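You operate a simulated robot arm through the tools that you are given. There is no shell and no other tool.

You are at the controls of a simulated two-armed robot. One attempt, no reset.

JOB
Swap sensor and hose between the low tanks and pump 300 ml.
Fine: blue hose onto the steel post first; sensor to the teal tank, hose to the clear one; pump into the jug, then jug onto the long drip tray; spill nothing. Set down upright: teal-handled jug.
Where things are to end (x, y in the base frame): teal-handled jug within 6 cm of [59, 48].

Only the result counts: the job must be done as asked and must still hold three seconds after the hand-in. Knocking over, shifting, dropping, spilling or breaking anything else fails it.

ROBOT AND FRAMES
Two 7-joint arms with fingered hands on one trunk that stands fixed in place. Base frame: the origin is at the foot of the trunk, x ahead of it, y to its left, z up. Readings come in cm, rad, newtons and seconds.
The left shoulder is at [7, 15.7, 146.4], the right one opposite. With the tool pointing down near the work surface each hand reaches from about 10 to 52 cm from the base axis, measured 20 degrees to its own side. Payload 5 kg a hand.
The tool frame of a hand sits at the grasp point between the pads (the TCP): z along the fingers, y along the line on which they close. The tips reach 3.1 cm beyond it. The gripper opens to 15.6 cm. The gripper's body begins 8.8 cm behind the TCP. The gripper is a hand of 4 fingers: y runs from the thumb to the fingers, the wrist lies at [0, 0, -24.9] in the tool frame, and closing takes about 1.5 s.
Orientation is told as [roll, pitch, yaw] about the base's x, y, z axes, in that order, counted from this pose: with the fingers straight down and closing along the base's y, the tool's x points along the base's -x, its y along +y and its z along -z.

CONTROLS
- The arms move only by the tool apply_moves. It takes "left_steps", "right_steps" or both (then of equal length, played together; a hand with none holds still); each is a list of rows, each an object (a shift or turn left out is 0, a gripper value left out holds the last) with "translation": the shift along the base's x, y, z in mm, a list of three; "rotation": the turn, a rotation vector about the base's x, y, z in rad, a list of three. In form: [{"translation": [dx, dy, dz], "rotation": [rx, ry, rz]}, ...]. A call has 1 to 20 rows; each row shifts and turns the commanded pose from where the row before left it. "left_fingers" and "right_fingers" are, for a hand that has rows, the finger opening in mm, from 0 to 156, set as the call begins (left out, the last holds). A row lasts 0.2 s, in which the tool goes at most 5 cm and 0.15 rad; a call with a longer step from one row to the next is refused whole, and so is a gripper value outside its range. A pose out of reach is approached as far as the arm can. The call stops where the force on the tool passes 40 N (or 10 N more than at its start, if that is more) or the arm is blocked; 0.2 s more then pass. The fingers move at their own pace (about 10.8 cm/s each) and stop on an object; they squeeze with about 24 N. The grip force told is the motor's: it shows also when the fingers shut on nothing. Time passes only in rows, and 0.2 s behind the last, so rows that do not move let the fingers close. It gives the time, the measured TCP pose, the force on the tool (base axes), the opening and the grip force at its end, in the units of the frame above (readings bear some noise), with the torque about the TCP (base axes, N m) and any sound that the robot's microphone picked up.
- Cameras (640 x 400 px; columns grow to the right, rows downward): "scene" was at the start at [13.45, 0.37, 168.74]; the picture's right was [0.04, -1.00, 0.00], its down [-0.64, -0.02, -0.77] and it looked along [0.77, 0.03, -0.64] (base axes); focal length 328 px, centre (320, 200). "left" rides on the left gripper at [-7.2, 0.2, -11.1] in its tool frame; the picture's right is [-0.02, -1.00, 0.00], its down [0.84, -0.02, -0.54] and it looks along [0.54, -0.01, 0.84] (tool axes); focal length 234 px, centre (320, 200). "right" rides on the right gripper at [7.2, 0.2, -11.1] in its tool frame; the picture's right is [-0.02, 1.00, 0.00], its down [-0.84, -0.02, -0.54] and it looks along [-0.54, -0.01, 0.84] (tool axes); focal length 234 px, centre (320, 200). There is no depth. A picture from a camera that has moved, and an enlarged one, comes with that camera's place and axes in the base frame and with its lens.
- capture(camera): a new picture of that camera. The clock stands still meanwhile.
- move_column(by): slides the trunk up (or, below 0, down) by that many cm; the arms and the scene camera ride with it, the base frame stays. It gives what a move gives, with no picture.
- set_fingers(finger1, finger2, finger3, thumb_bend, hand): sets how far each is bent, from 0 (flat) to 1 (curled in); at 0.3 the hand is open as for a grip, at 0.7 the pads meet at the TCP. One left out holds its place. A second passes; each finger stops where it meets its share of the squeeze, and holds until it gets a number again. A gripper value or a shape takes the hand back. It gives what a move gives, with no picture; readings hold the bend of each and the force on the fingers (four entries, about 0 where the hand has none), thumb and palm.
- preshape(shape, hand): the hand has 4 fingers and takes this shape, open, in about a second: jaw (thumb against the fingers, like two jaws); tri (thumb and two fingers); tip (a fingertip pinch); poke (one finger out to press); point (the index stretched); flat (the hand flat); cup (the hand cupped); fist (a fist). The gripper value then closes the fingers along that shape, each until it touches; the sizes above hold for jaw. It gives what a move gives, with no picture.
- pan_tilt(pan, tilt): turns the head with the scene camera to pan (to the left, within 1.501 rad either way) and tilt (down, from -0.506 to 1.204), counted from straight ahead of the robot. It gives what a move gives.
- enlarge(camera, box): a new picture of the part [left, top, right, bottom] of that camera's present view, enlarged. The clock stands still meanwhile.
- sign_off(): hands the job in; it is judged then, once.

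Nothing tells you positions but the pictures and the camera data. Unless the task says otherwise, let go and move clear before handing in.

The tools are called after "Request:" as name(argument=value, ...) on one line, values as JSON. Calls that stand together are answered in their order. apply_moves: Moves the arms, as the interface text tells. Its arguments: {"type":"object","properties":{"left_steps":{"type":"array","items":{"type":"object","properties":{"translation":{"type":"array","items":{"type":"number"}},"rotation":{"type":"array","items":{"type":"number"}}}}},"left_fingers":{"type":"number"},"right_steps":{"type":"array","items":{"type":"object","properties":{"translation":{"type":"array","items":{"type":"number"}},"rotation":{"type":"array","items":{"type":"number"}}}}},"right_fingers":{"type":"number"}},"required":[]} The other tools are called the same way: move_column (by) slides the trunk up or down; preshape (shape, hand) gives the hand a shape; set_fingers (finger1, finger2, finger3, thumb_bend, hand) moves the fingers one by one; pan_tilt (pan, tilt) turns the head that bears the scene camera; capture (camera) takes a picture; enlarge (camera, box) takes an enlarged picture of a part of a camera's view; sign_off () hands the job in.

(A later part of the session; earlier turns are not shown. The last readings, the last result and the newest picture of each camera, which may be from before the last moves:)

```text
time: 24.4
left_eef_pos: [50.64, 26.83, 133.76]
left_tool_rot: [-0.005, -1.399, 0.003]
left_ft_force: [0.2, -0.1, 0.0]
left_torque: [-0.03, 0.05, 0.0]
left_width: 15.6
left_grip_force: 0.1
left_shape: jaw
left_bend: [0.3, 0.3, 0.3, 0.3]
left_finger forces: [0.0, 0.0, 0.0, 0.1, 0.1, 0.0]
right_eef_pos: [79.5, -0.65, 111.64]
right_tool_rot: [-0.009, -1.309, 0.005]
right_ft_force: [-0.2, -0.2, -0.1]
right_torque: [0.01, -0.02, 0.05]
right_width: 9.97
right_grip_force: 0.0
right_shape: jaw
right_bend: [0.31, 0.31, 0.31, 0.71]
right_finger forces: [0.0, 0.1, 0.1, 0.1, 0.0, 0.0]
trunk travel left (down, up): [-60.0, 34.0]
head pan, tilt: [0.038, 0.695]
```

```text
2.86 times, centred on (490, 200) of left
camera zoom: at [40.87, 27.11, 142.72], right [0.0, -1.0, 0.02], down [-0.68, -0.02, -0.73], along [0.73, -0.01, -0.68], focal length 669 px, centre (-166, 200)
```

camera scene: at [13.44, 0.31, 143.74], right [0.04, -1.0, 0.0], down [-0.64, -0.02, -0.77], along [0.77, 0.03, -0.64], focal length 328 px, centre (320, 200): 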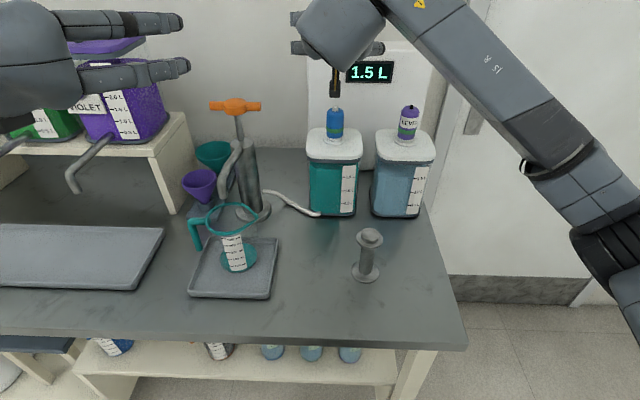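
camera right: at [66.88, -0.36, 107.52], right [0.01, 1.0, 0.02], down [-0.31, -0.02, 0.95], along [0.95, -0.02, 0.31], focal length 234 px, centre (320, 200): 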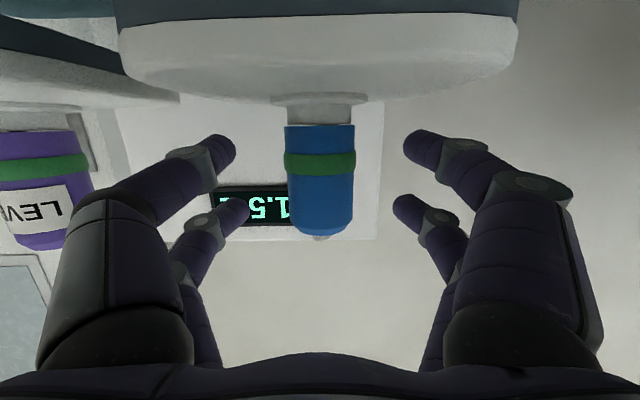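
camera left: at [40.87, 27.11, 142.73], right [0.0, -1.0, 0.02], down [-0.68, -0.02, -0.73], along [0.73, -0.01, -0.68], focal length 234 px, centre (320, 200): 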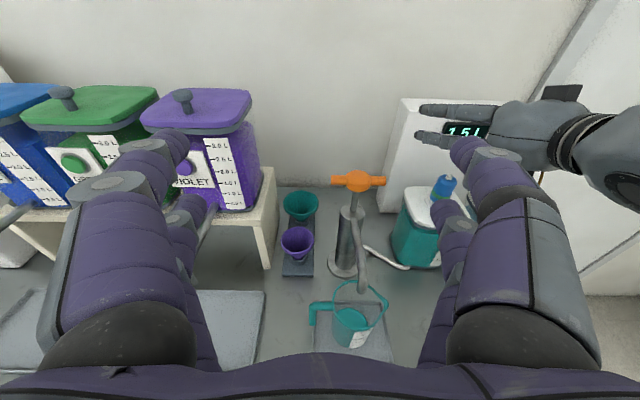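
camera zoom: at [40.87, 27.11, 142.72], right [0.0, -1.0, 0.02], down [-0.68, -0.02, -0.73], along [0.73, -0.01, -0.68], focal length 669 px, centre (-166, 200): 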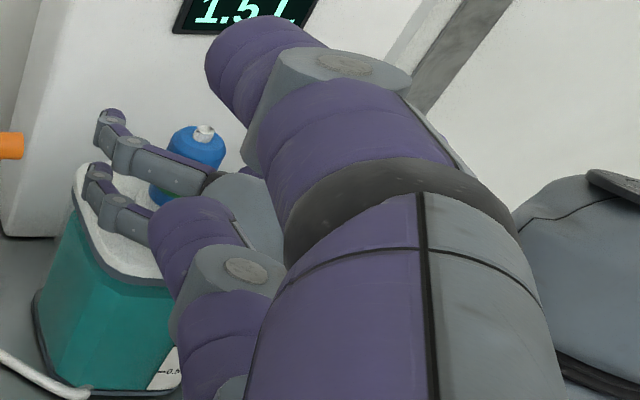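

Both finger rows line up with the blue body, above the white collar. Closing the hand now.

Request:
apply_moves(right_steps=[{"translation": [0, 0, 0]}, {"translation": [0, 0, 0]}, {"translation": [0, 0, 0]}, {"translation": [0, 0, 0]}, {"translation": [0, 0, 0]}, {"translation": [0, 0, 0]}, {"translation": [0, 0, 0]}, {"translation": [0, 0, 0]}], right_fingers=10)

Request:
capture(camera="right")

```text
time: 26.2
left_eef_pos: [50.81, 26.81, 133.83]
left_tool_rot: [-0.006, -1.399, 0.004]
left_ft_force: [-0.8, 0.4, -0.8]
left_torque: [-0.01, -0.02, -0.05]
left_width: 15.62
left_grip_force: 0.1
left_shape: jaw
left_bend: [0.3, 0.3, 0.3, 0.3]
left_finger forces: [0.0, 0.0, 0.0, 0.0, 0.1, 0.0]
right_eef_pos: [79.62, -0.48, 111.64]
right_tool_rot: [-0.01, -1.308, 0.002]
right_ft_force: [9.1, -0.2, 4.1]
right_torque: [-0.02, 0.27, -0.03]
right_width: 2.76
right_grip_force: 23.7
right_shape: jaw
right_bend: [0.73, 0.73, 0.73, 0.7]
right_finger forces: [22.6, 19.0, 19.5, 0.0, 23.2, 0.1]
trunk travel left (down, up): [-60.0, 34.0]
head pan, tilt: [0.038, 0.695]
```

```text
taken
camera right: at [66.99, -0.37, 107.5], right [0.01, 1.0, 0.02], down [-0.31, -0.02, 0.95], along [0.95, -0.02, 0.31], focal length 234 px, centre (320, 200)
```

right: 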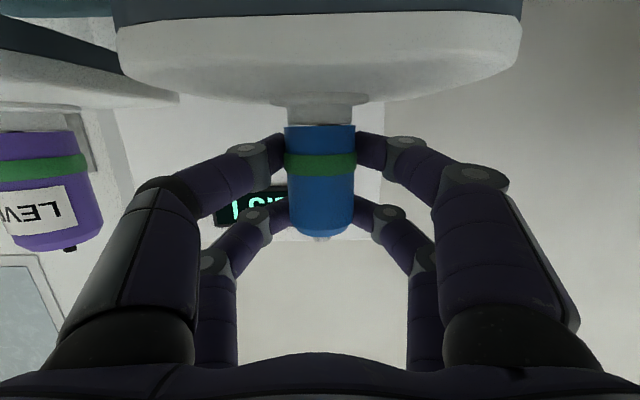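

Firm grip with all fingers loaded. I'll lift slowly straight up and watch the force.

Request:
apply_moves(right_steps=[{"translation": [0, 0, 4]}, {"translation": [0, 0, 5]}, {"translation": [0, 0, 6]}, {"translation": [0, 0, 10]}, {"translation": [0, 0, 10]}, {"translation": [0, 0, 0]}])

Request:
capture(camera="right")

Request:
capture(camera="scene")

```text
time: 27.6
left_eef_pos: [50.56, 26.73, 133.73]
left_tool_rot: [-0.006, -1.399, 0.005]
left_ft_force: [0.3, 0.3, 0.4]
left_torque: [0.02, 0.0, 0.03]
left_width: 15.61
left_grip_force: 0.1
left_shape: jaw
left_bend: [0.3, 0.3, 0.3, 0.3]
left_finger forces: [0.0, 0.0, 0.0, 0.0, 0.0, 0.0]
right_eef_pos: [79.52, -0.6, 115.07]
right_tool_rot: [-0.009, -1.31, 0.007]
right_ft_force: [2.7, 1.1, -0.4]
right_torque: [0.09, -0.4, -0.1]
right_width: 2.27
right_grip_force: 24.0
right_shape: jaw
right_bend: [0.73, 0.75, 0.75, 0.7]
right_finger forces: [22.8, 0.0, 0.0, 0.0, 22.2, 0.0]
trunk travel left (down, up): [-60.0, 34.0]
head pan, tilt: [0.038, 0.695]
```

```text
taken
camera right: at [66.96, -0.41, 111.07], right [0.01, 1.0, 0.02], down [-0.31, -0.02, 0.95], along [0.95, -0.02, 0.31], focal length 234 px, centre (320, 200)
```

right: 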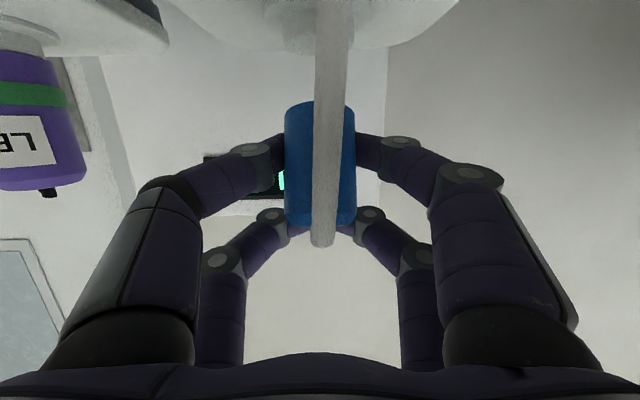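

```text
taken
camera scene: at [13.47, 0.38, 143.74], right [0.04, -1.0, 0.0], down [-0.64, -0.02, -0.77], along [0.77, 0.03, -0.64], focal length 328 px, centre (320, 200)
```

scene: 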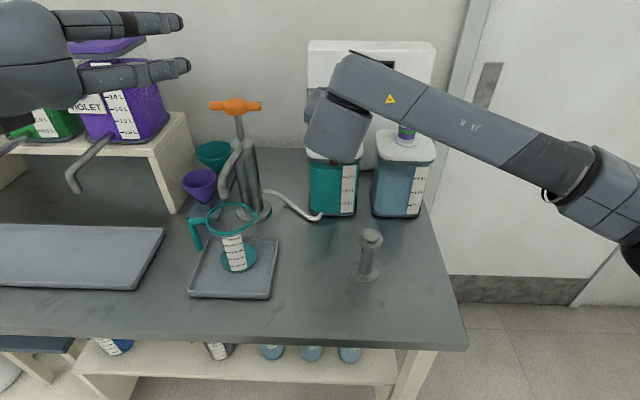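

The plug is up, but its look in the hand camera has changed and only one finger pair is loaded. I'll look closely before moving on.

Request:
enlarge(camera="right", box=[220, 0, 420, 260])

Request:
enlarge(camera="left", box=[370, 100, 600, 300])

Request:
enlarge(camera="scene", box=[240, 80, 400, 240])

```text
1.54 times, centred on (320, 130) of right
camera zoom: at [66.96, -0.41, 111.07], right [0.01, 1.0, 0.02], down [-0.31, -0.02, 0.95], along [0.95, -0.02, 0.31], focal length 360 px, centre (320, 308)
```

zoom: 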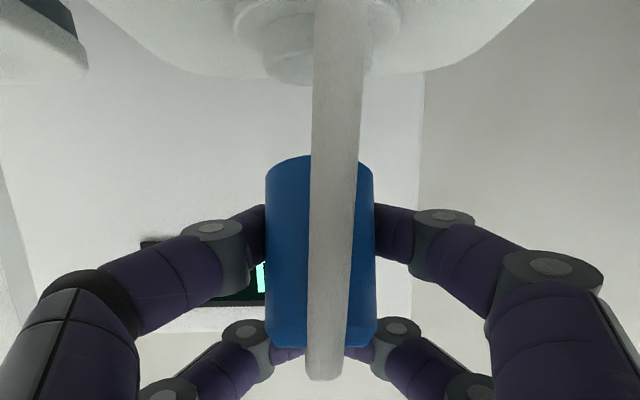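

```text
2.00 times, centred on (485, 200) of left
camera zoom: at [40.89, 27.12, 142.72], right [0.0, -1.0, 0.02], down [-0.68, -0.02, -0.73], along [0.73, -0.01, -0.68], focal length 468 px, centre (-10, 200)
```

zoom: 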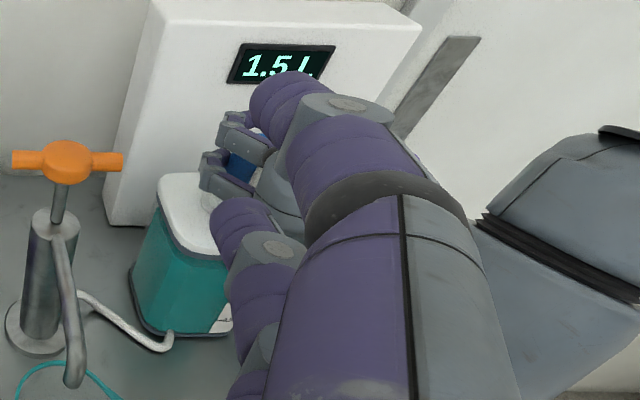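

```text
2.50 times, centred on (320, 160) of scene
camera zoom: at [13.47, 0.38, 143.74], right [0.04, -1.0, 0.0], down [-0.64, -0.02, -0.77], along [0.77, 0.03, -0.64], focal length 819 px, centre (320, 300)
```

zoom: 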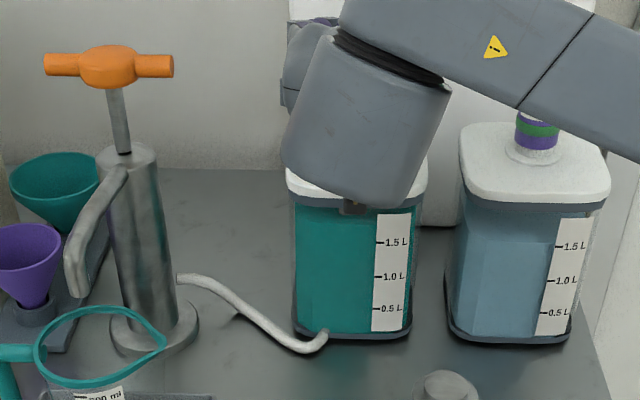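

The plug seems to have slipped about 0.7 cm down in the fingers as it came out, and a white tube now shows. I'll lift further, gently, to see what hangs below it.

Request:
apply_moves(right_steps=[{"translation": [0, 0, 10]}, {"translation": [0, 0, 15]}, {"translation": [0, 0, 15]}, {"translation": [0, 0, 15]}, {"translation": [0, 0, 0]}])

Request:
enlarge(camera="right", box=[200, 0, 440, 260])

Request:
enlarge(camera="left", box=[370, 60, 600, 260])

Request:
enlarge(camera="scene", box=[240, 60, 400, 230])

```text
time: 28.8
left_eef_pos: [50.63, 26.94, 133.73]
left_tool_rot: [-0.007, -1.396, 0.004]
left_ft_force: [-0.3, -0.3, 0.7]
left_torque: [0.04, -0.03, -0.01]
left_width: 15.59
left_grip_force: 0.1
left_shape: jaw
left_bend: [0.3, 0.3, 0.3, 0.3]
left_finger forces: [0.0, 0.0, 0.0, 0.0, 0.1, 0.0]
right_eef_pos: [79.77, -0.67, 120.66]
right_tool_rot: [-0.01, -1.308, 0.003]
right_ft_force: [2.1, 0.2, 0.0]
right_torque: [0.1, -0.46, -0.07]
right_width: 2.33
right_grip_force: 23.9
right_shape: jaw
right_bend: [0.73, 0.75, 0.75, 0.7]
right_finger forces: [24.9, 0.0, 0.1, 0.0, 24.0, 0.0]
trunk travel left (down, up): [-60.0, 34.0]
head pan, tilt: [0.038, 0.695]
```

```text
1.54 times, centred on (320, 130) of right
camera zoom: at [67.1, -0.42, 116.53], right [0.01, 1.0, 0.02], down [-0.31, -0.02, 0.95], along [0.95, -0.02, 0.31], focal length 360 px, centre (320, 308)
```

zoom: 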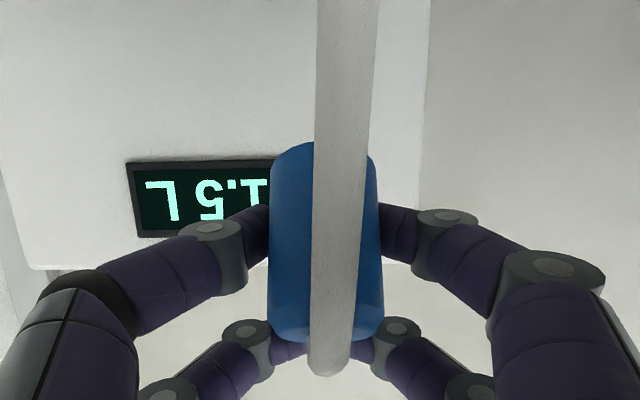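

```text
2.00 times, centred on (485, 160) of left
camera zoom: at [40.91, 27.1, 142.71], right [0.0, -1.0, 0.02], down [-0.68, -0.02, -0.73], along [0.73, -0.01, -0.68], focal length 468 px, centre (-10, 280)
```

zoom: 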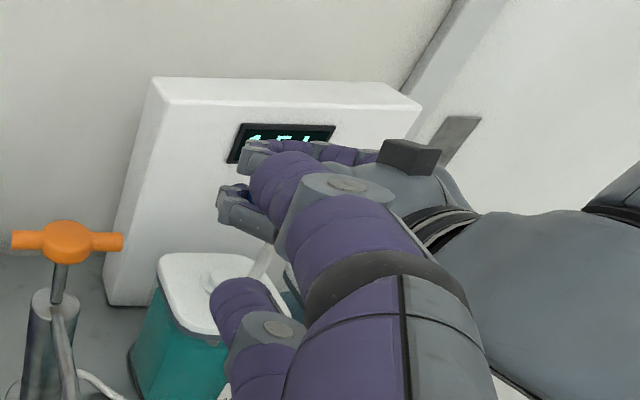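

```text
2.35 times, centred on (320, 145) of scene
camera zoom: at [13.48, 0.36, 143.74], right [0.04, -1.0, 0.0], down [-0.64, -0.02, -0.77], along [0.77, 0.03, -0.64], focal length 771 px, centre (320, 329)
```

zoom: 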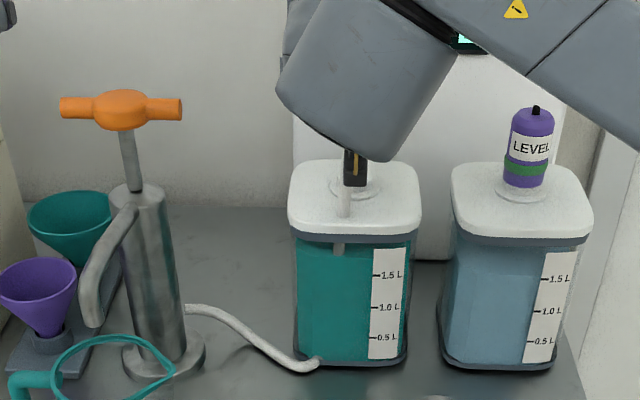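

The white tube is the flexible hose itself, hanging from the plug's top, and the plug is still upright in the grip. I'll measure the post precisely before carrying the plug over.

Request:
enlarge(camera="scene", box=[330, 210, 410, 300])

Request:
capture(camera="scene")

```text
4.44 times, centred on (370, 255) of scene
camera zoom: at [13.48, 0.36, 143.74], right [0.04, -1.0, 0.0], down [-0.64, -0.02, -0.77], along [0.77, 0.03, -0.64], focal length 1456 px, centre (98, -44)
```

zoom: 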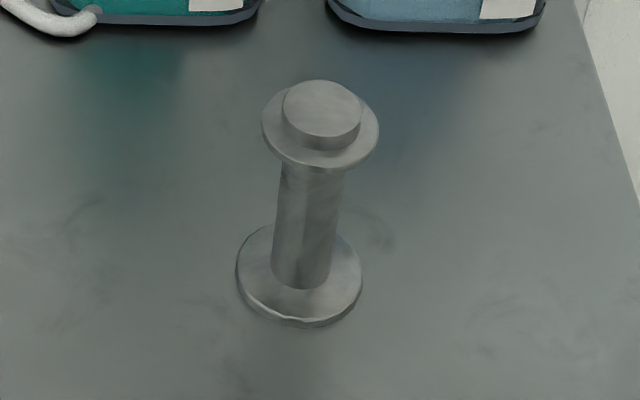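

```text
taken
camera scene: at [13.48, 0.36, 143.74], right [0.04, -1.0, 0.0], down [-0.64, -0.02, -0.77], along [0.77, 0.03, -0.64], focal length 328 px, centre (320, 200)
```

scene: 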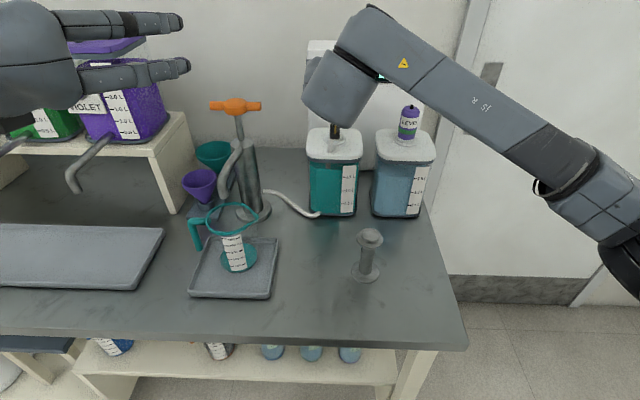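

The post peg's centre is at about (55.8, -7.25), its top at z≈100.7. I'll carry the plug over to it, staying high.

Request:
apply_moves(right_steps=[{"translation": [-5, 0, 15]}, {"translation": [-20, -6, 5]}, {"translation": [-25, -8, 0]}, {"translation": [-25, -8, 0]}, {"translation": [-25, -8, 0]}, {"translation": [-25, -8, 0]}, {"translation": [-25, -8, 0]}, {"translation": [-25, -8, 0]}, {"translation": [-25, -8, 0]}, {"translation": [-20, -6, 0]}, {"translation": [-10, 0, 0]}, {"translation": [-8, 0, 0]}, {"translation": [0, 0, 0]}])

Request:
capture(camera="right")

Request:
capture(camera="scene")

Request:
capture(camera="left")

```text
time: 31.6
left_eef_pos: [50.56, 26.88, 133.7]
left_tool_rot: [-0.004, -1.398, 0.003]
left_ft_force: [-1.0, -0.3, 0.4]
left_torque: [-0.01, -0.01, 0.02]
left_width: 15.63
left_grip_force: 0.0
left_shape: jaw
left_bend: [0.3, 0.3, 0.3, 0.3]
left_finger forces: [0.0, 0.1, 0.0, 0.0, 0.0, 0.0]
right_eef_pos: [55.82, -7.22, 122.54]
right_tool_rot: [-0.011, -1.308, 0.005]
right_ft_force: [0.6, -0.2, 0.8]
right_torque: [0.15, -0.44, 0.04]
right_width: 2.3
right_grip_force: 24.1
right_shape: jaw
right_bend: [0.73, 0.75, 0.75, 0.7]
right_finger forces: [25.3, 0.0, 0.0, 0.1, 24.1, 0.0]
trunk travel left (down, up): [-60.0, 34.0]
head pan, tilt: [0.038, 0.695]
```

```text
taken
camera right: at [43.25, -7.06, 118.42], right [0.01, 1.0, 0.02], down [-0.31, -0.02, 0.95], along [0.95, -0.02, 0.31], focal length 234 px, centre (320, 200)
```

right: 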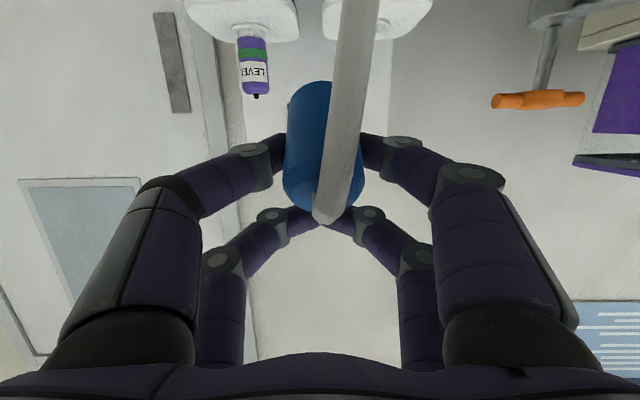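

```text
taken
camera scene: at [13.46, 0.36, 143.74], right [0.04, -1.0, 0.0], down [-0.64, -0.02, -0.77], along [0.77, 0.03, -0.64], focal length 328 px, centre (320, 200)
```

scene: 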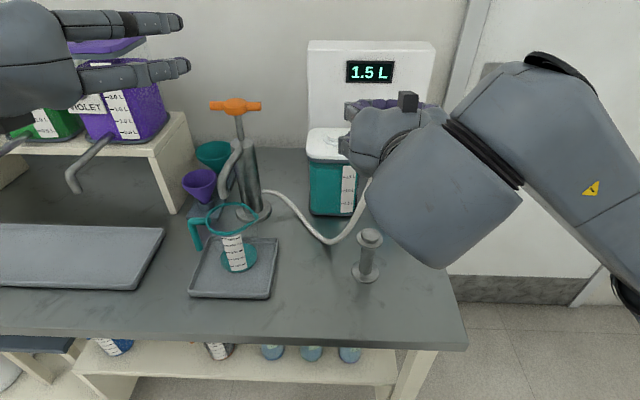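

```text
taken
camera left: at [40.89, 27.1, 142.72], right [0.0, -1.0, 0.02], down [-0.68, -0.02, -0.73], along [0.73, -0.01, -0.68], focal length 234 px, centre (320, 200)
```

left: 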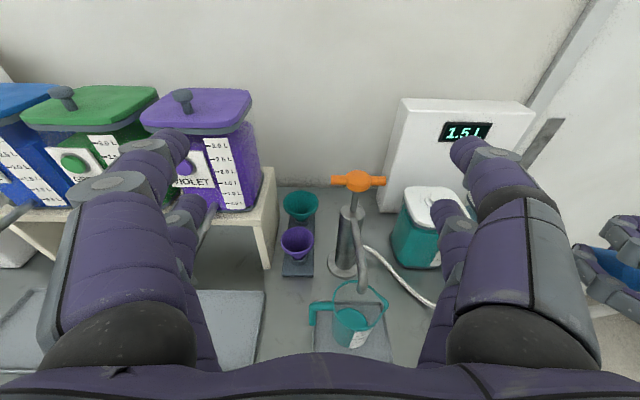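

The plug may have pitched about the finger axis, with its top leaning back toward the robot. I'll enlarge to judge the tilt.

Request:
enlarge(camera="right", box=[240, 60, 400, 240])

Request:
enlarge(camera="scene", box=[310, 80, 440, 200])

Request:
enlarge(camera="left", box=[540, 200, 640, 330])

```text
2.22 times, centred on (320, 150) of right
camera zoom: at [43.25, -7.06, 118.42], right [0.01, 1.0, 0.02], down [-0.31, -0.02, 0.95], along [0.95, -0.02, 0.31], focal length 520 px, centre (320, 311)
```

zoom: 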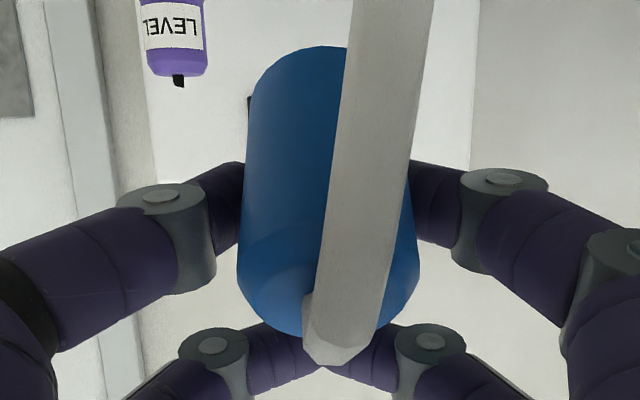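

```text
3.33 times, centred on (375, 140) of scene
camera zoom: at [13.46, 0.36, 143.74], right [0.04, -1.0, 0.0], down [-0.64, -0.02, -0.77], along [0.77, 0.03, -0.64], focal length 1092 px, centre (137, 400)
```

zoom: 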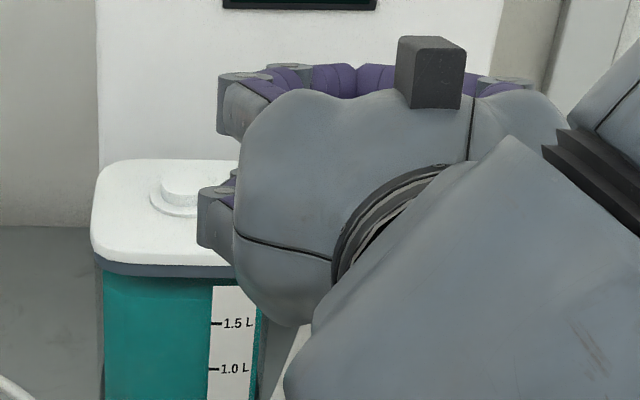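

```text
3.08 times, centred on (590, 265) of left
camera zoom: at [40.89, 27.1, 142.72], right [0.0, -1.0, 0.02], down [-0.68, -0.02, -0.73], along [0.73, -0.01, -0.68], focal length 720 px, centre (-511, 0)
```

zoom: 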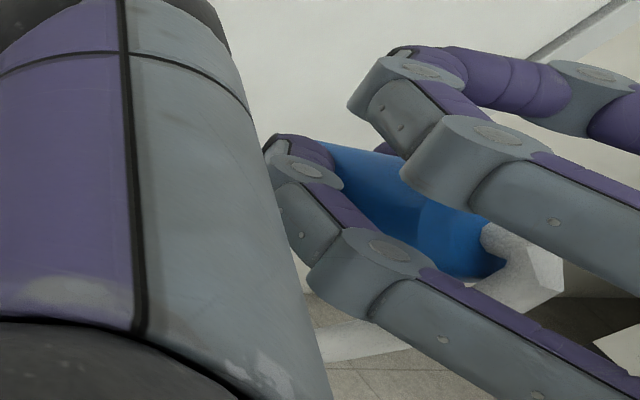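

The plug has indeed swung about 50–55° in the grip, with its top toward the robot. Turning the hand to point mostly downward will bring the plug upright, so I'll rotate slowly high above the post and re-check.

Request:
apply_moves(right_steps=[{"translation": [2, 0, 0], "rotation": [0, 0.08, 0]}, {"translation": [2, 0, 0], "rotation": [0, 0.08, 0]}, {"translation": [2, 0, 0], "rotation": [0, 0.08, 0]}, {"translation": [2, 0, 0], "rotation": [0, 0.08, 0]}, {"translation": [2, 0, 0], "rotation": [0, 0.08, 0]}, {"translation": [2, 0, 0], "rotation": [0, 0.08, 0]}, {"translation": [2, 0, 0], "rotation": [0, 0.08, 0]}, {"translation": [2, 0, 0], "rotation": [0, 0.08, 0]}, {"translation": [2, 0, 0], "rotation": [0, 0.08, 0]}, {"translation": [2, 0, 0], "rotation": [0, 0.08, 0]}, {"translation": [2, 0, 0], "rotation": [0, 0.08, 0]}, {"translation": [0, 0, 0]}])

Request:
capture(camera="right")

Request:
enlarge(camera="right", box=[230, 80, 410, 260])

Request:
capture(camera="scene")

Request:
enlarge(camera="left", box=[500, 160, 640, 330])

```text
time: 34.2
left_eef_pos: [50.46, 26.76, 133.75]
left_tool_rot: [-0.005, -1.399, 0.005]
left_ft_force: [-0.9, 0.6, 0.1]
left_torque: [0.01, -0.04, 0.0]
left_width: 15.63
left_grip_force: 0.1
left_shape: jaw
left_bend: [0.3, 0.3, 0.3, 0.3]
left_finger forces: [0.1, 0.0, 0.0, 0.1, 0.0, 0.1]
right_eef_pos: [57.93, -7.42, 122.72]
right_tool_rot: [-0.006, -0.43, -0.001]
right_ft_force: [0.8, 1.1, 1.4]
right_torque: [0.2, -0.4, -0.06]
right_width: 2.29
right_grip_force: 24.3
right_shape: jaw
right_bend: [0.73, 0.75, 0.75, 0.7]
right_finger forces: [25.3, 0.0, 0.0, 0.1, 23.9, 0.0]
trunk travel left (down, up): [-60.0, 34.0]
head pan, tilt: [0.038, 0.695]
```

```text
taken
camera right: at [46.79, -7.09, 129.7], right [0.02, 1.0, 0.0], down [0.54, -0.02, 0.84], along [0.84, -0.02, -0.54], focal length 234 px, centre (320, 200)
```

right: 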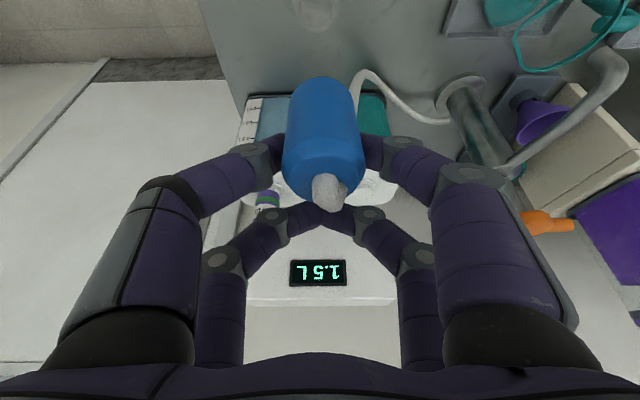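

```text
2.22 times, centred on (320, 170) of right
camera zoom: at [46.79, -7.09, 129.7], right [0.02, 1.0, 0.0], down [0.54, -0.02, 0.84], along [0.84, -0.02, -0.54], focal length 520 px, centre (320, 267)
```

zoom: 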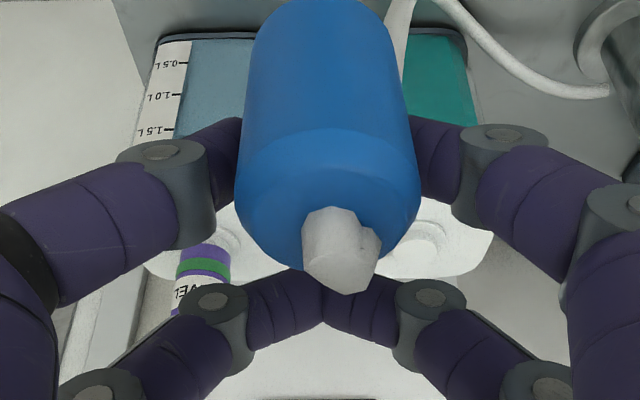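

```text
taken
camera scene: at [13.43, 0.36, 143.74], right [0.04, -1.0, 0.0], down [-0.64, -0.02, -0.77], along [0.77, 0.03, -0.64], focal length 328 px, centre (320, 200)
```

scene: 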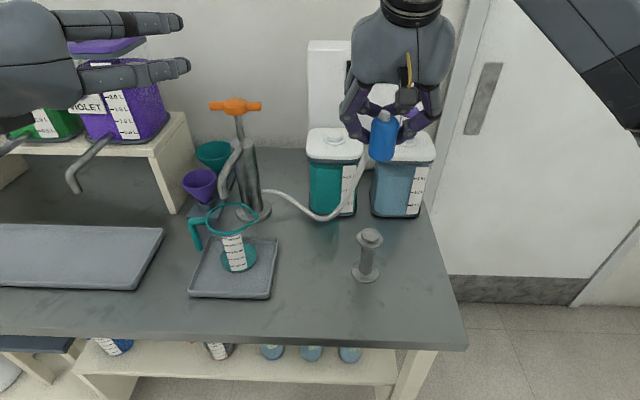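

```text
2.35 times, centred on (570, 245) of left
camera zoom: at [40.86, 27.1, 142.73], right [0.0, -1.0, 0.02], down [-0.68, -0.02, -0.73], along [0.73, -0.01, -0.68], focal length 551 px, centre (-268, 94)
```

zoom: 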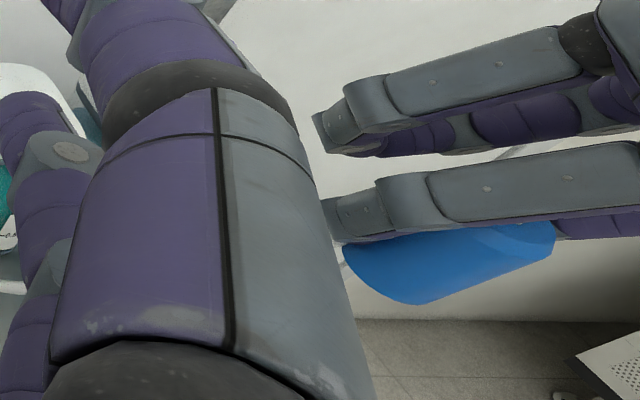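

Request:
enlarge(camera="scene", box=[330, 90, 430, 180])

```text
4.44 times, centred on (380, 135) of scene
camera zoom: at [13.43, 0.36, 143.74], right [0.04, -1.0, 0.0], down [-0.64, -0.02, -0.77], along [0.77, 0.03, -0.64], focal length 1456 px, centre (53, 489)
```

zoom: 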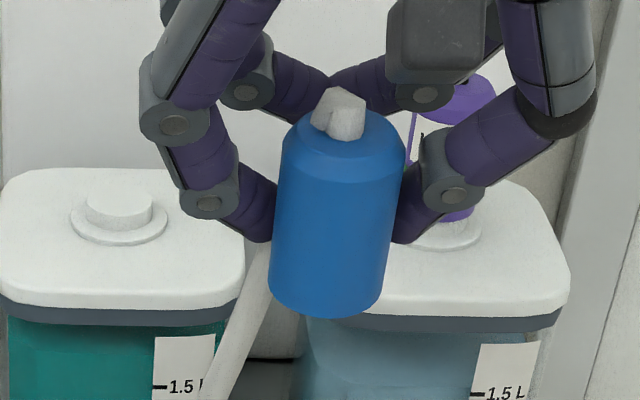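

The plug now hangs almost upright below the fingers, with only about 5° left to correct. Its axis sits about 2.5 cm toward me from the TCP. I'll finish the rotation, centre over the peg and lower to just above it.

Request:
apply_moves(right_steps=[{"translation": [2, 0, 0], "rotation": [0, 0.04, 0]}, {"translation": [1, 0, -10], "rotation": [0, 0.04, 0]}, {"translation": [0, 0, -25]}, {"translation": [0, 0, -25]}, {"translation": [0, 0, -25]}, {"translation": [0, 0, -25]}, {"translation": [0, 0, -20]}, {"translation": [0, 0, -10]}, {"translation": [0, 0, 0]}])

Request:
capture(camera="right")

Request:
enlarge(camera="scene", box=[320, 180, 420, 290])

Request:
enlarge(camera="left", box=[480, 230, 640, 400])

```text
time: 36.2
left_eef_pos: [50.5, 26.79, 133.86]
left_tool_rot: [-0.005, -1.398, 0.005]
left_ft_force: [0.2, -0.2, 0.0]
left_torque: [0.01, -0.02, -0.02]
left_width: 15.6
left_grip_force: 0.0
left_shape: jaw
left_bend: [0.3, 0.3, 0.3, 0.3]
left_finger forces: [0.1, 0.0, 0.0, 0.0, 0.1, 0.0]
right_eef_pos: [58.25, -7.2, 108.76]
right_tool_rot: [-0.006, -0.352, 0.0]
right_ft_force: [0.3, -0.2, 1.3]
right_torque: [0.22, -0.29, -0.08]
right_width: 2.28
right_grip_force: 24.3
right_shape: jaw
right_bend: [0.73, 0.75, 0.75, 0.7]
right_finger forces: [25.2, 0.0, 0.1, 0.1, 23.6, 0.1]
trunk travel left (down, up): [-60.0, 34.0]
head pan, tilt: [0.038, 0.695]
```

```text
taken
camera right: at [47.66, -7.12, 116.64], right [0.02, 1.0, 0.0], down [0.6, -0.02, 0.8], along [0.8, -0.02, -0.6], focal length 234 px, centre (320, 200)
```

right: 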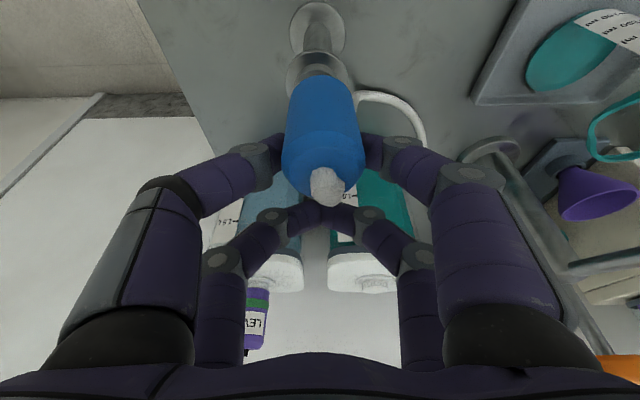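

```text
3.64 times, centred on (370, 235) of scene
camera zoom: at [13.44, 0.37, 143.74], right [0.04, -1.0, 0.0], down [-0.64, -0.02, -0.77], along [0.77, 0.03, -0.64], focal length 1191 px, centre (138, 73)
```

zoom: 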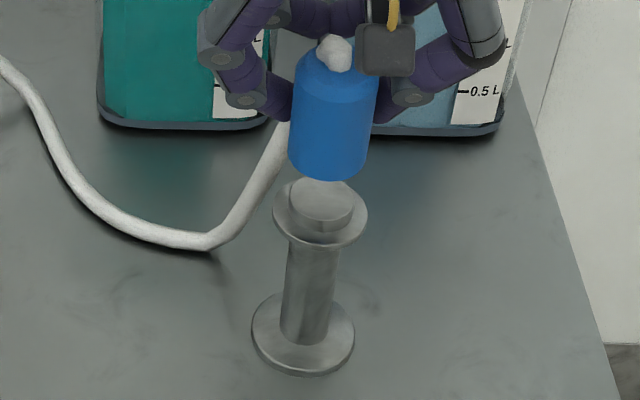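

```text
2.35 times, centred on (560, 315) of left
camera zoom: at [40.87, 27.11, 142.73], right [0.0, -1.0, 0.02], down [-0.68, -0.02, -0.73], along [0.73, -0.01, -0.68], focal length 551 px, centre (-245, -71)
```

zoom: 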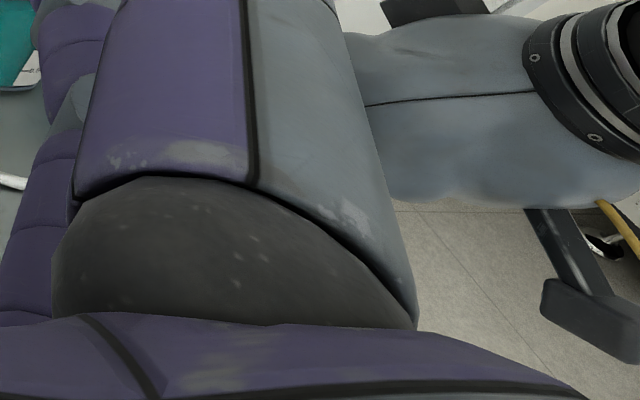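

The plug is upright and almost exactly over the peg, about 2.7 cm above it. I'll check the fore-aft alignment from the hand camera.

Request:
enlarge(camera="right", box=[250, 0, 400, 220])

```text
1.82 times, centred on (325, 110) of right
camera zoom: at [47.66, -7.12, 116.64], right [0.02, 1.0, 0.0], down [0.6, -0.02, 0.8], along [0.8, -0.02, -0.6], focal length 426 px, centre (311, 364)
```

zoom: 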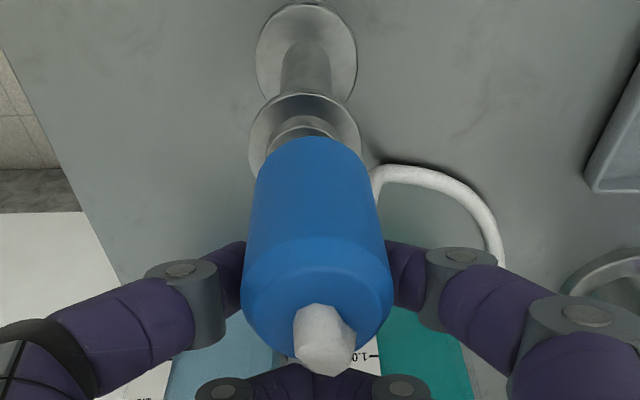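

Request:
enlarge(camera="scene", box=[340, 190, 396, 250])

Request:
enlarge(camera="right", box=[270, 40, 370, 140])

```text
6.67 times, centred on (368, 220) of scene
camera zoom: at [13.44, 0.37, 143.74], right [0.04, -1.0, 0.0], down [-0.64, -0.02, -0.77], along [0.77, 0.03, -0.64], focal length 2184 px, centre (0, 67)
```

zoom: 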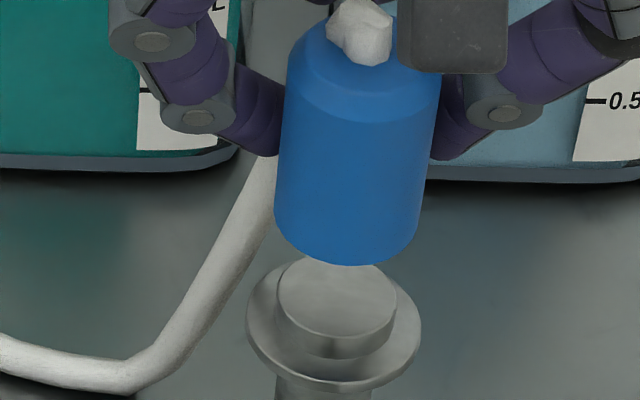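

```text
4.00 times, centred on (320, 90) of right
camera zoom: at [47.66, -7.12, 116.64], right [0.02, 1.0, 0.0], down [0.6, -0.02, 0.8], along [0.8, -0.02, -0.6], focal length 937 px, centre (320, 640)
```

zoom: 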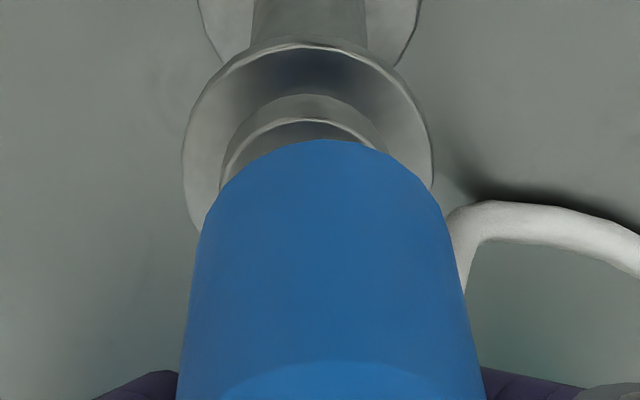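

The two cameras differ by a few millimetres, and the post looks slightly farther and to the right. I'll nudge +4 mm in x and -2 mm in y, then lower until the gap is small so the alignment can be judged directly.

Request:
apply_moves(right_steps=[{"translation": [4, -2, 0]}, {"translation": [0, 0, -10]}, {"translation": [0, 0, -5]}, {"translation": [0, 0, 0]}])

Request:
enlarge(camera="scene", box=[340, 190, 396, 250])

Request:
enlarge(camera="right", box=[270, 40, 370, 140])

```text
time: 37.2
left_eef_pos: [50.62, 26.88, 133.71]
left_tool_rot: [-0.004, -1.398, 0.002]
left_ft_force: [0.3, 0.9, 0.1]
left_torque: [0.02, 0.01, -0.02]
left_width: 15.6
left_grip_force: 0.1
left_shape: jaw
left_bend: [0.3, 0.3, 0.3, 0.3]
left_finger forces: [0.0, 0.0, 0.0, 0.0, 0.1, 0.0]
right_eef_pos: [58.79, -7.65, 107.21]
right_tool_rot: [-0.009, -0.351, 0.0]
right_ft_force: [0.6, 0.1, 1.4]
right_torque: [0.24, -0.29, -0.12]
right_width: 2.29
right_grip_force: 24.5
right_shape: jaw
right_bend: [0.73, 0.75, 0.75, 0.7]
right_finger forces: [25.2, 0.0, 0.1, 0.1, 23.6, 0.0]
trunk travel left (down, up): [-60.0, 34.0]
head pan, tilt: [0.038, 0.695]
```

```text
6.67 times, centred on (368, 220) of scene
camera zoom: at [13.45, 0.37, 143.74], right [0.04, -1.0, 0.0], down [-0.64, -0.02, -0.77], along [0.77, 0.03, -0.64], focal length 2184 px, centre (0, 67)
```

zoom: 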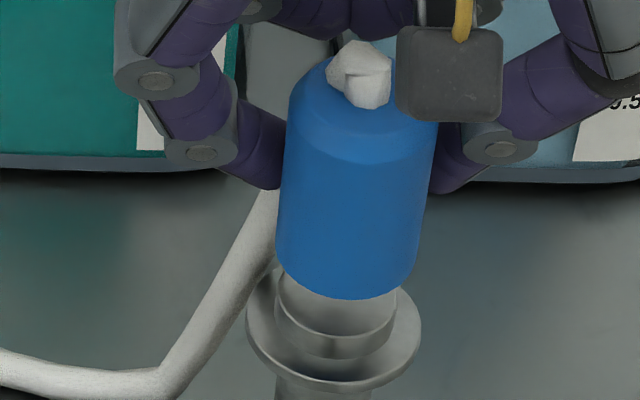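

```text
4.00 times, centred on (320, 90) of right
camera zoom: at [48.06, -7.31, 115.09], right [0.02, 1.0, 0.0], down [0.6, -0.02, 0.8], along [0.8, -0.02, -0.6], focal length 937 px, centre (320, 640)
```

zoom: 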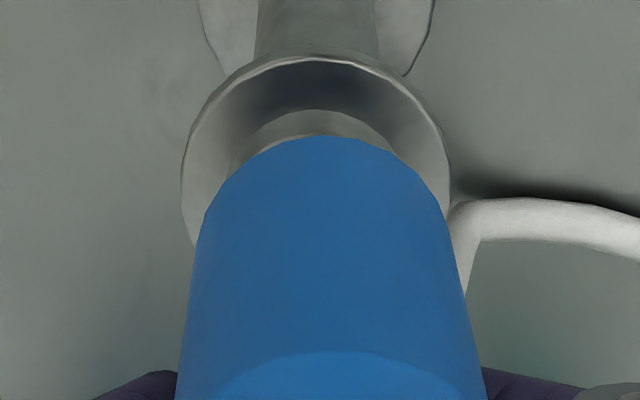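

It's nearly aligned. The images agree that the post centre is about 3–4 mm farther in x, so I'll shift that and lower in small steps while watching force.

Request:
apply_moves(right_steps=[{"translation": [3.5, 0, 0]}, {"translation": [0, 0, -5]}, {"translation": [0, 0, -5]}, {"translation": [0, 0, -4]}, {"translation": [0, 0, 0]}])

Request:
enlarge(camera="scene", box=[340, 190, 396, 250])

Request:
enlarge(camera="right", box=[270, 40, 370, 140])

```text
time: 38.4
left_eef_pos: [50.52, 26.74, 133.82]
left_tool_rot: [-0.005, -1.399, 0.004]
left_ft_force: [-0.1, 0.4, 0.5]
left_torque: [-0.01, 0.01, -0.01]
left_width: 15.63
left_grip_force: 0.1
left_shape: jaw
left_bend: [0.3, 0.3, 0.3, 0.3]
left_finger forces: [0.0, 0.1, 0.0, 0.0, 0.0, 0.0]
right_eef_pos: [59.02, -7.53, 105.84]
right_tool_rot: [-0.008, -0.351, 0.001]
right_ft_force: [0.4, 0.2, 2.0]
right_torque: [0.26, -0.25, -0.06]
right_width: 2.31
right_grip_force: 24.3
right_shape: jaw
right_bend: [0.73, 0.75, 0.75, 0.7]
right_finger forces: [25.3, 0.1, 0.0, 0.0, 23.9, 0.0]
trunk travel left (down, up): [-60.0, 34.0]
head pan, tilt: [0.038, 0.695]
```

```text
6.67 times, centred on (368, 220) of scene
camera zoom: at [13.45, 0.36, 143.74], right [0.04, -1.0, 0.0], down [-0.64, -0.02, -0.77], along [0.77, 0.03, -0.64], focal length 2184 px, centre (0, 67)
```

zoom: 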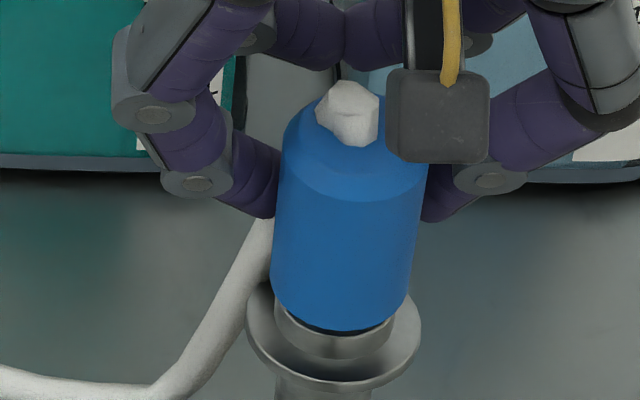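

```text
4.00 times, centred on (320, 90) of right
camera zoom: at [48.4, -7.3, 113.69], right [0.02, 1.0, 0.0], down [0.6, -0.02, 0.8], along [0.8, -0.02, -0.6], focal length 937 px, centre (320, 640)
```

zoom: 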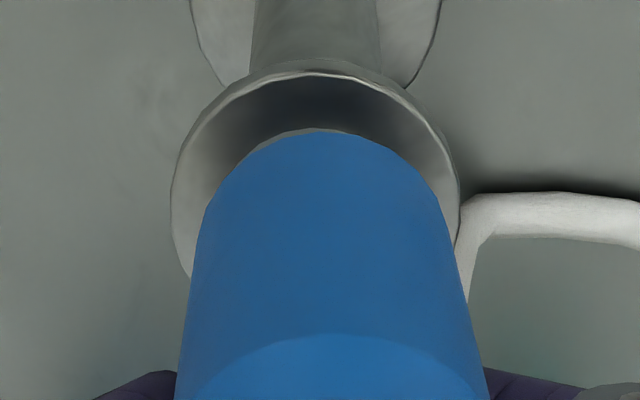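

Alignment is within 1–2 mm and the plug is under a centimetre above the peg. I'll keep lowering gently.

Request:
apply_moves(right_steps=[{"translation": [1.5, 0, -3]}, {"translation": [0, 0, -3]}, {"translation": [0, 0, -3]}, {"translation": [0, 0, 0]}])

Request:
enlarge(camera="scene", box=[340, 190, 396, 250])

Request:
enlarge(camera="right", box=[270, 40, 370, 140])

```text
time: 39.4
left_eef_pos: [50.61, 26.88, 133.85]
left_tool_rot: [-0.005, -1.398, 0.004]
left_ft_force: [0.7, 0.4, -0.2]
left_torque: [0.02, -0.01, 0.01]
left_width: 15.61
left_grip_force: 0.1
left_shape: jaw
left_bend: [0.3, 0.3, 0.3, 0.3]
left_finger forces: [0.0, 0.1, 0.1, 0.0, 0.1, 0.0]
right_eef_pos: [59.18, -7.6, 104.81]
right_tool_rot: [-0.008, -0.35, -0.002]
right_ft_force: [0.5, 0.0, 2.7]
right_torque: [0.26, -0.18, -0.04]
right_width: 2.31
right_grip_force: 23.9
right_shape: jaw
right_bend: [0.73, 0.75, 0.75, 0.7]
right_finger forces: [25.2, 0.0, 0.1, 0.0, 24.0, 0.0]
trunk travel left (down, up): [-60.0, 34.0]
head pan, tilt: [0.038, 0.695]
```

```text
6.67 times, centred on (368, 220) of scene
camera zoom: at [13.45, 0.37, 143.74], right [0.04, -1.0, 0.0], down [-0.64, -0.02, -0.77], along [0.77, 0.03, -0.64], focal length 2184 px, centre (0, 67)
```

zoom: 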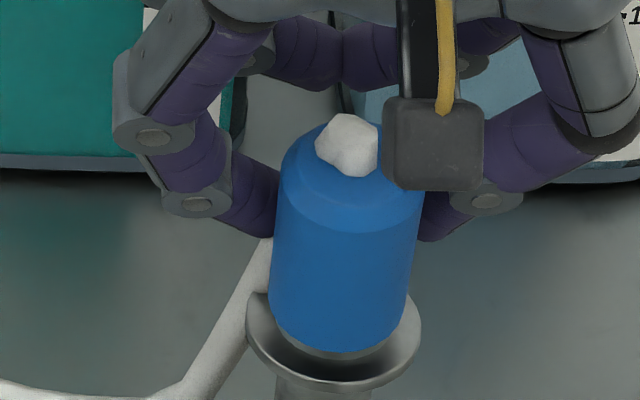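

```text
4.00 times, centred on (320, 90) of right
camera zoom: at [48.61, -7.35, 112.75], right [0.02, 1.0, 0.0], down [0.6, -0.02, 0.8], along [0.8, -0.02, -0.6], focal length 937 px, centre (320, 640)
```

zoom: 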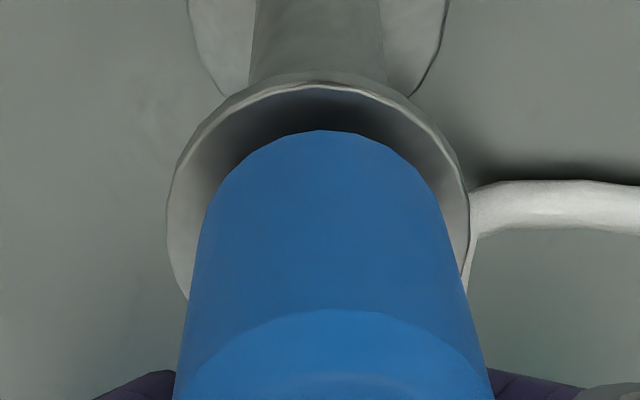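

Request:
apply_moves(right_steps=[{"translation": [0.5, 0, -3]}, {"translation": [0, 0, -2]}, {"translation": [0, 0, -2]}, {"translation": [0, 0, 0]}])

Request:
enlarge(camera="scene", box=[340, 190, 396, 250])

Request:
enlarge(camera="right", box=[270, 40, 370, 140])

```text
time: 40.4
left_eef_pos: [50.47, 26.87, 133.77]
left_tool_rot: [-0.004, -1.4, 0.003]
left_ft_force: [-0.1, -0.6, 0.6]
left_torque: [-0.01, -0.03, -0.02]
left_width: 15.6
left_grip_force: 0.1
left_shape: jaw
left_bend: [0.3, 0.3, 0.3, 0.3]
left_finger forces: [0.0, 0.0, 0.2, 0.1, 0.1, 0.0]
right_eef_pos: [59.2, -7.48, 104.24]
right_tool_rot: [-0.004, -0.353, 0.0]
right_ft_force: [1.4, -0.6, 11.1]
right_torque: [0.07, 0.2, 0.04]
right_width: 2.3
right_grip_force: 24.2
right_shape: jaw
right_bend: [0.73, 0.75, 0.75, 0.7]
right_finger forces: [24.8, 0.1, 0.0, 0.1, 25.7, 0.0]
trunk travel left (down, up): [-60.0, 34.0]
head pan, tilt: [0.038, 0.695]
```

```text
6.67 times, centred on (368, 220) of scene
camera zoom: at [13.38, 0.36, 143.76], right [0.04, -1.0, 0.0], down [-0.64, -0.02, -0.77], along [0.77, 0.03, -0.64], focal length 2184 px, centre (0, 67)
```

zoom: 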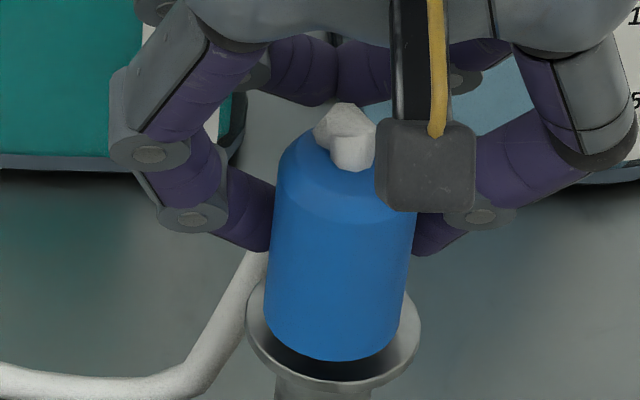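

```text
4.00 times, centred on (320, 90) of right
camera zoom: at [48.59, -7.28, 112.16], right [0.02, 1.0, 0.0], down [0.6, -0.02, 0.8], along [0.8, -0.02, -0.6], focal length 937 px, centre (320, 640)
```

zoom: 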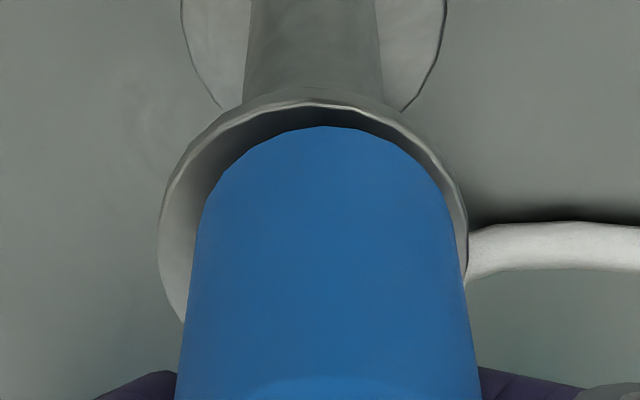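

Contact is felt at about 11 N and the plug is already partly down over the peg. I'll press a little more and see whether it seats.

Request:
apply_moves(right_steps=[{"translation": [0, 0, -2]}, {"translation": [0, 0, 0]}])

Request:
enlarge(camera="scene", box=[340, 190, 396, 250])

Request:
capture(camera="right")

```text
time: 41.0
left_eef_pos: [50.48, 26.88, 133.83]
left_tool_rot: [-0.007, -1.401, 0.004]
left_ft_force: [-0.1, 0.5, -0.1]
left_torque: [0.03, -0.03, 0.0]
left_width: 15.58
left_grip_force: 0.2
left_shape: jaw
left_bend: [0.3, 0.3, 0.3, 0.3]
left_finger forces: [0.0, 0.0, 0.0, 0.2, 0.1, 0.0]
right_eef_pos: [59.23, -7.46, 104.15]
right_tool_rot: [-0.006, -0.354, -0.002]
right_ft_force: [4.1, -0.8, 22.6]
right_torque: [0.06, 0.31, -0.06]
right_width: 2.4
right_grip_force: 24.4
right_shape: jaw
right_bend: [0.74, 0.75, 0.75, 0.71]
right_finger forces: [26.6, 0.1, 0.0, 0.0, 27.5, 0.0]
trunk travel left (down, up): [-60.0, 34.0]
head pan, tilt: [0.038, 0.695]
```

```text
6.67 times, centred on (368, 220) of scene
camera zoom: at [13.28, 0.38, 143.78], right [0.04, -1.0, 0.0], down [-0.64, -0.02, -0.77], along [0.77, 0.03, -0.64], focal length 2184 px, centre (0, 67)
```

zoom: 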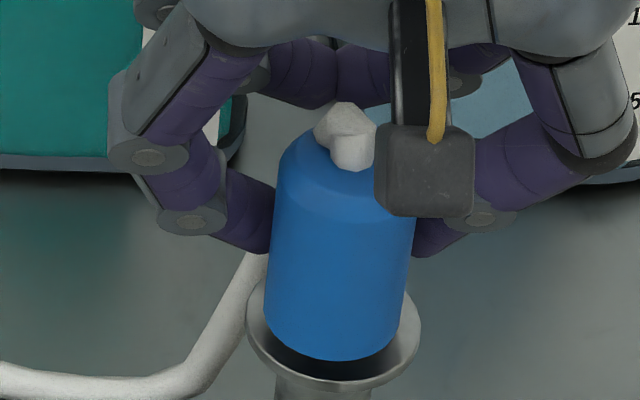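

```text
taken
camera right: at [48.55, -7.27, 112.04], right [0.02, 1.0, 0.0], down [0.6, -0.02, 0.8], along [0.8, -0.02, -0.6], focal length 234 px, centre (320, 200)
```

right: 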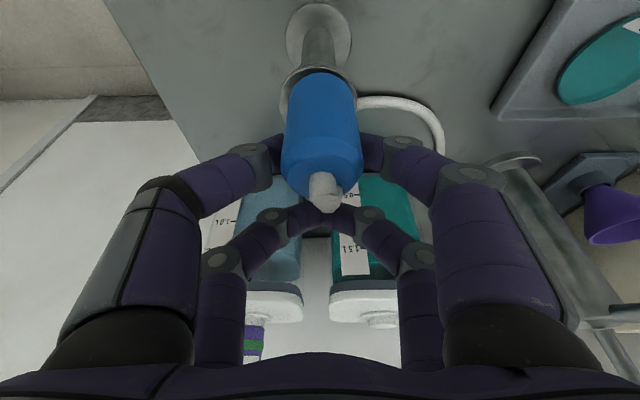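

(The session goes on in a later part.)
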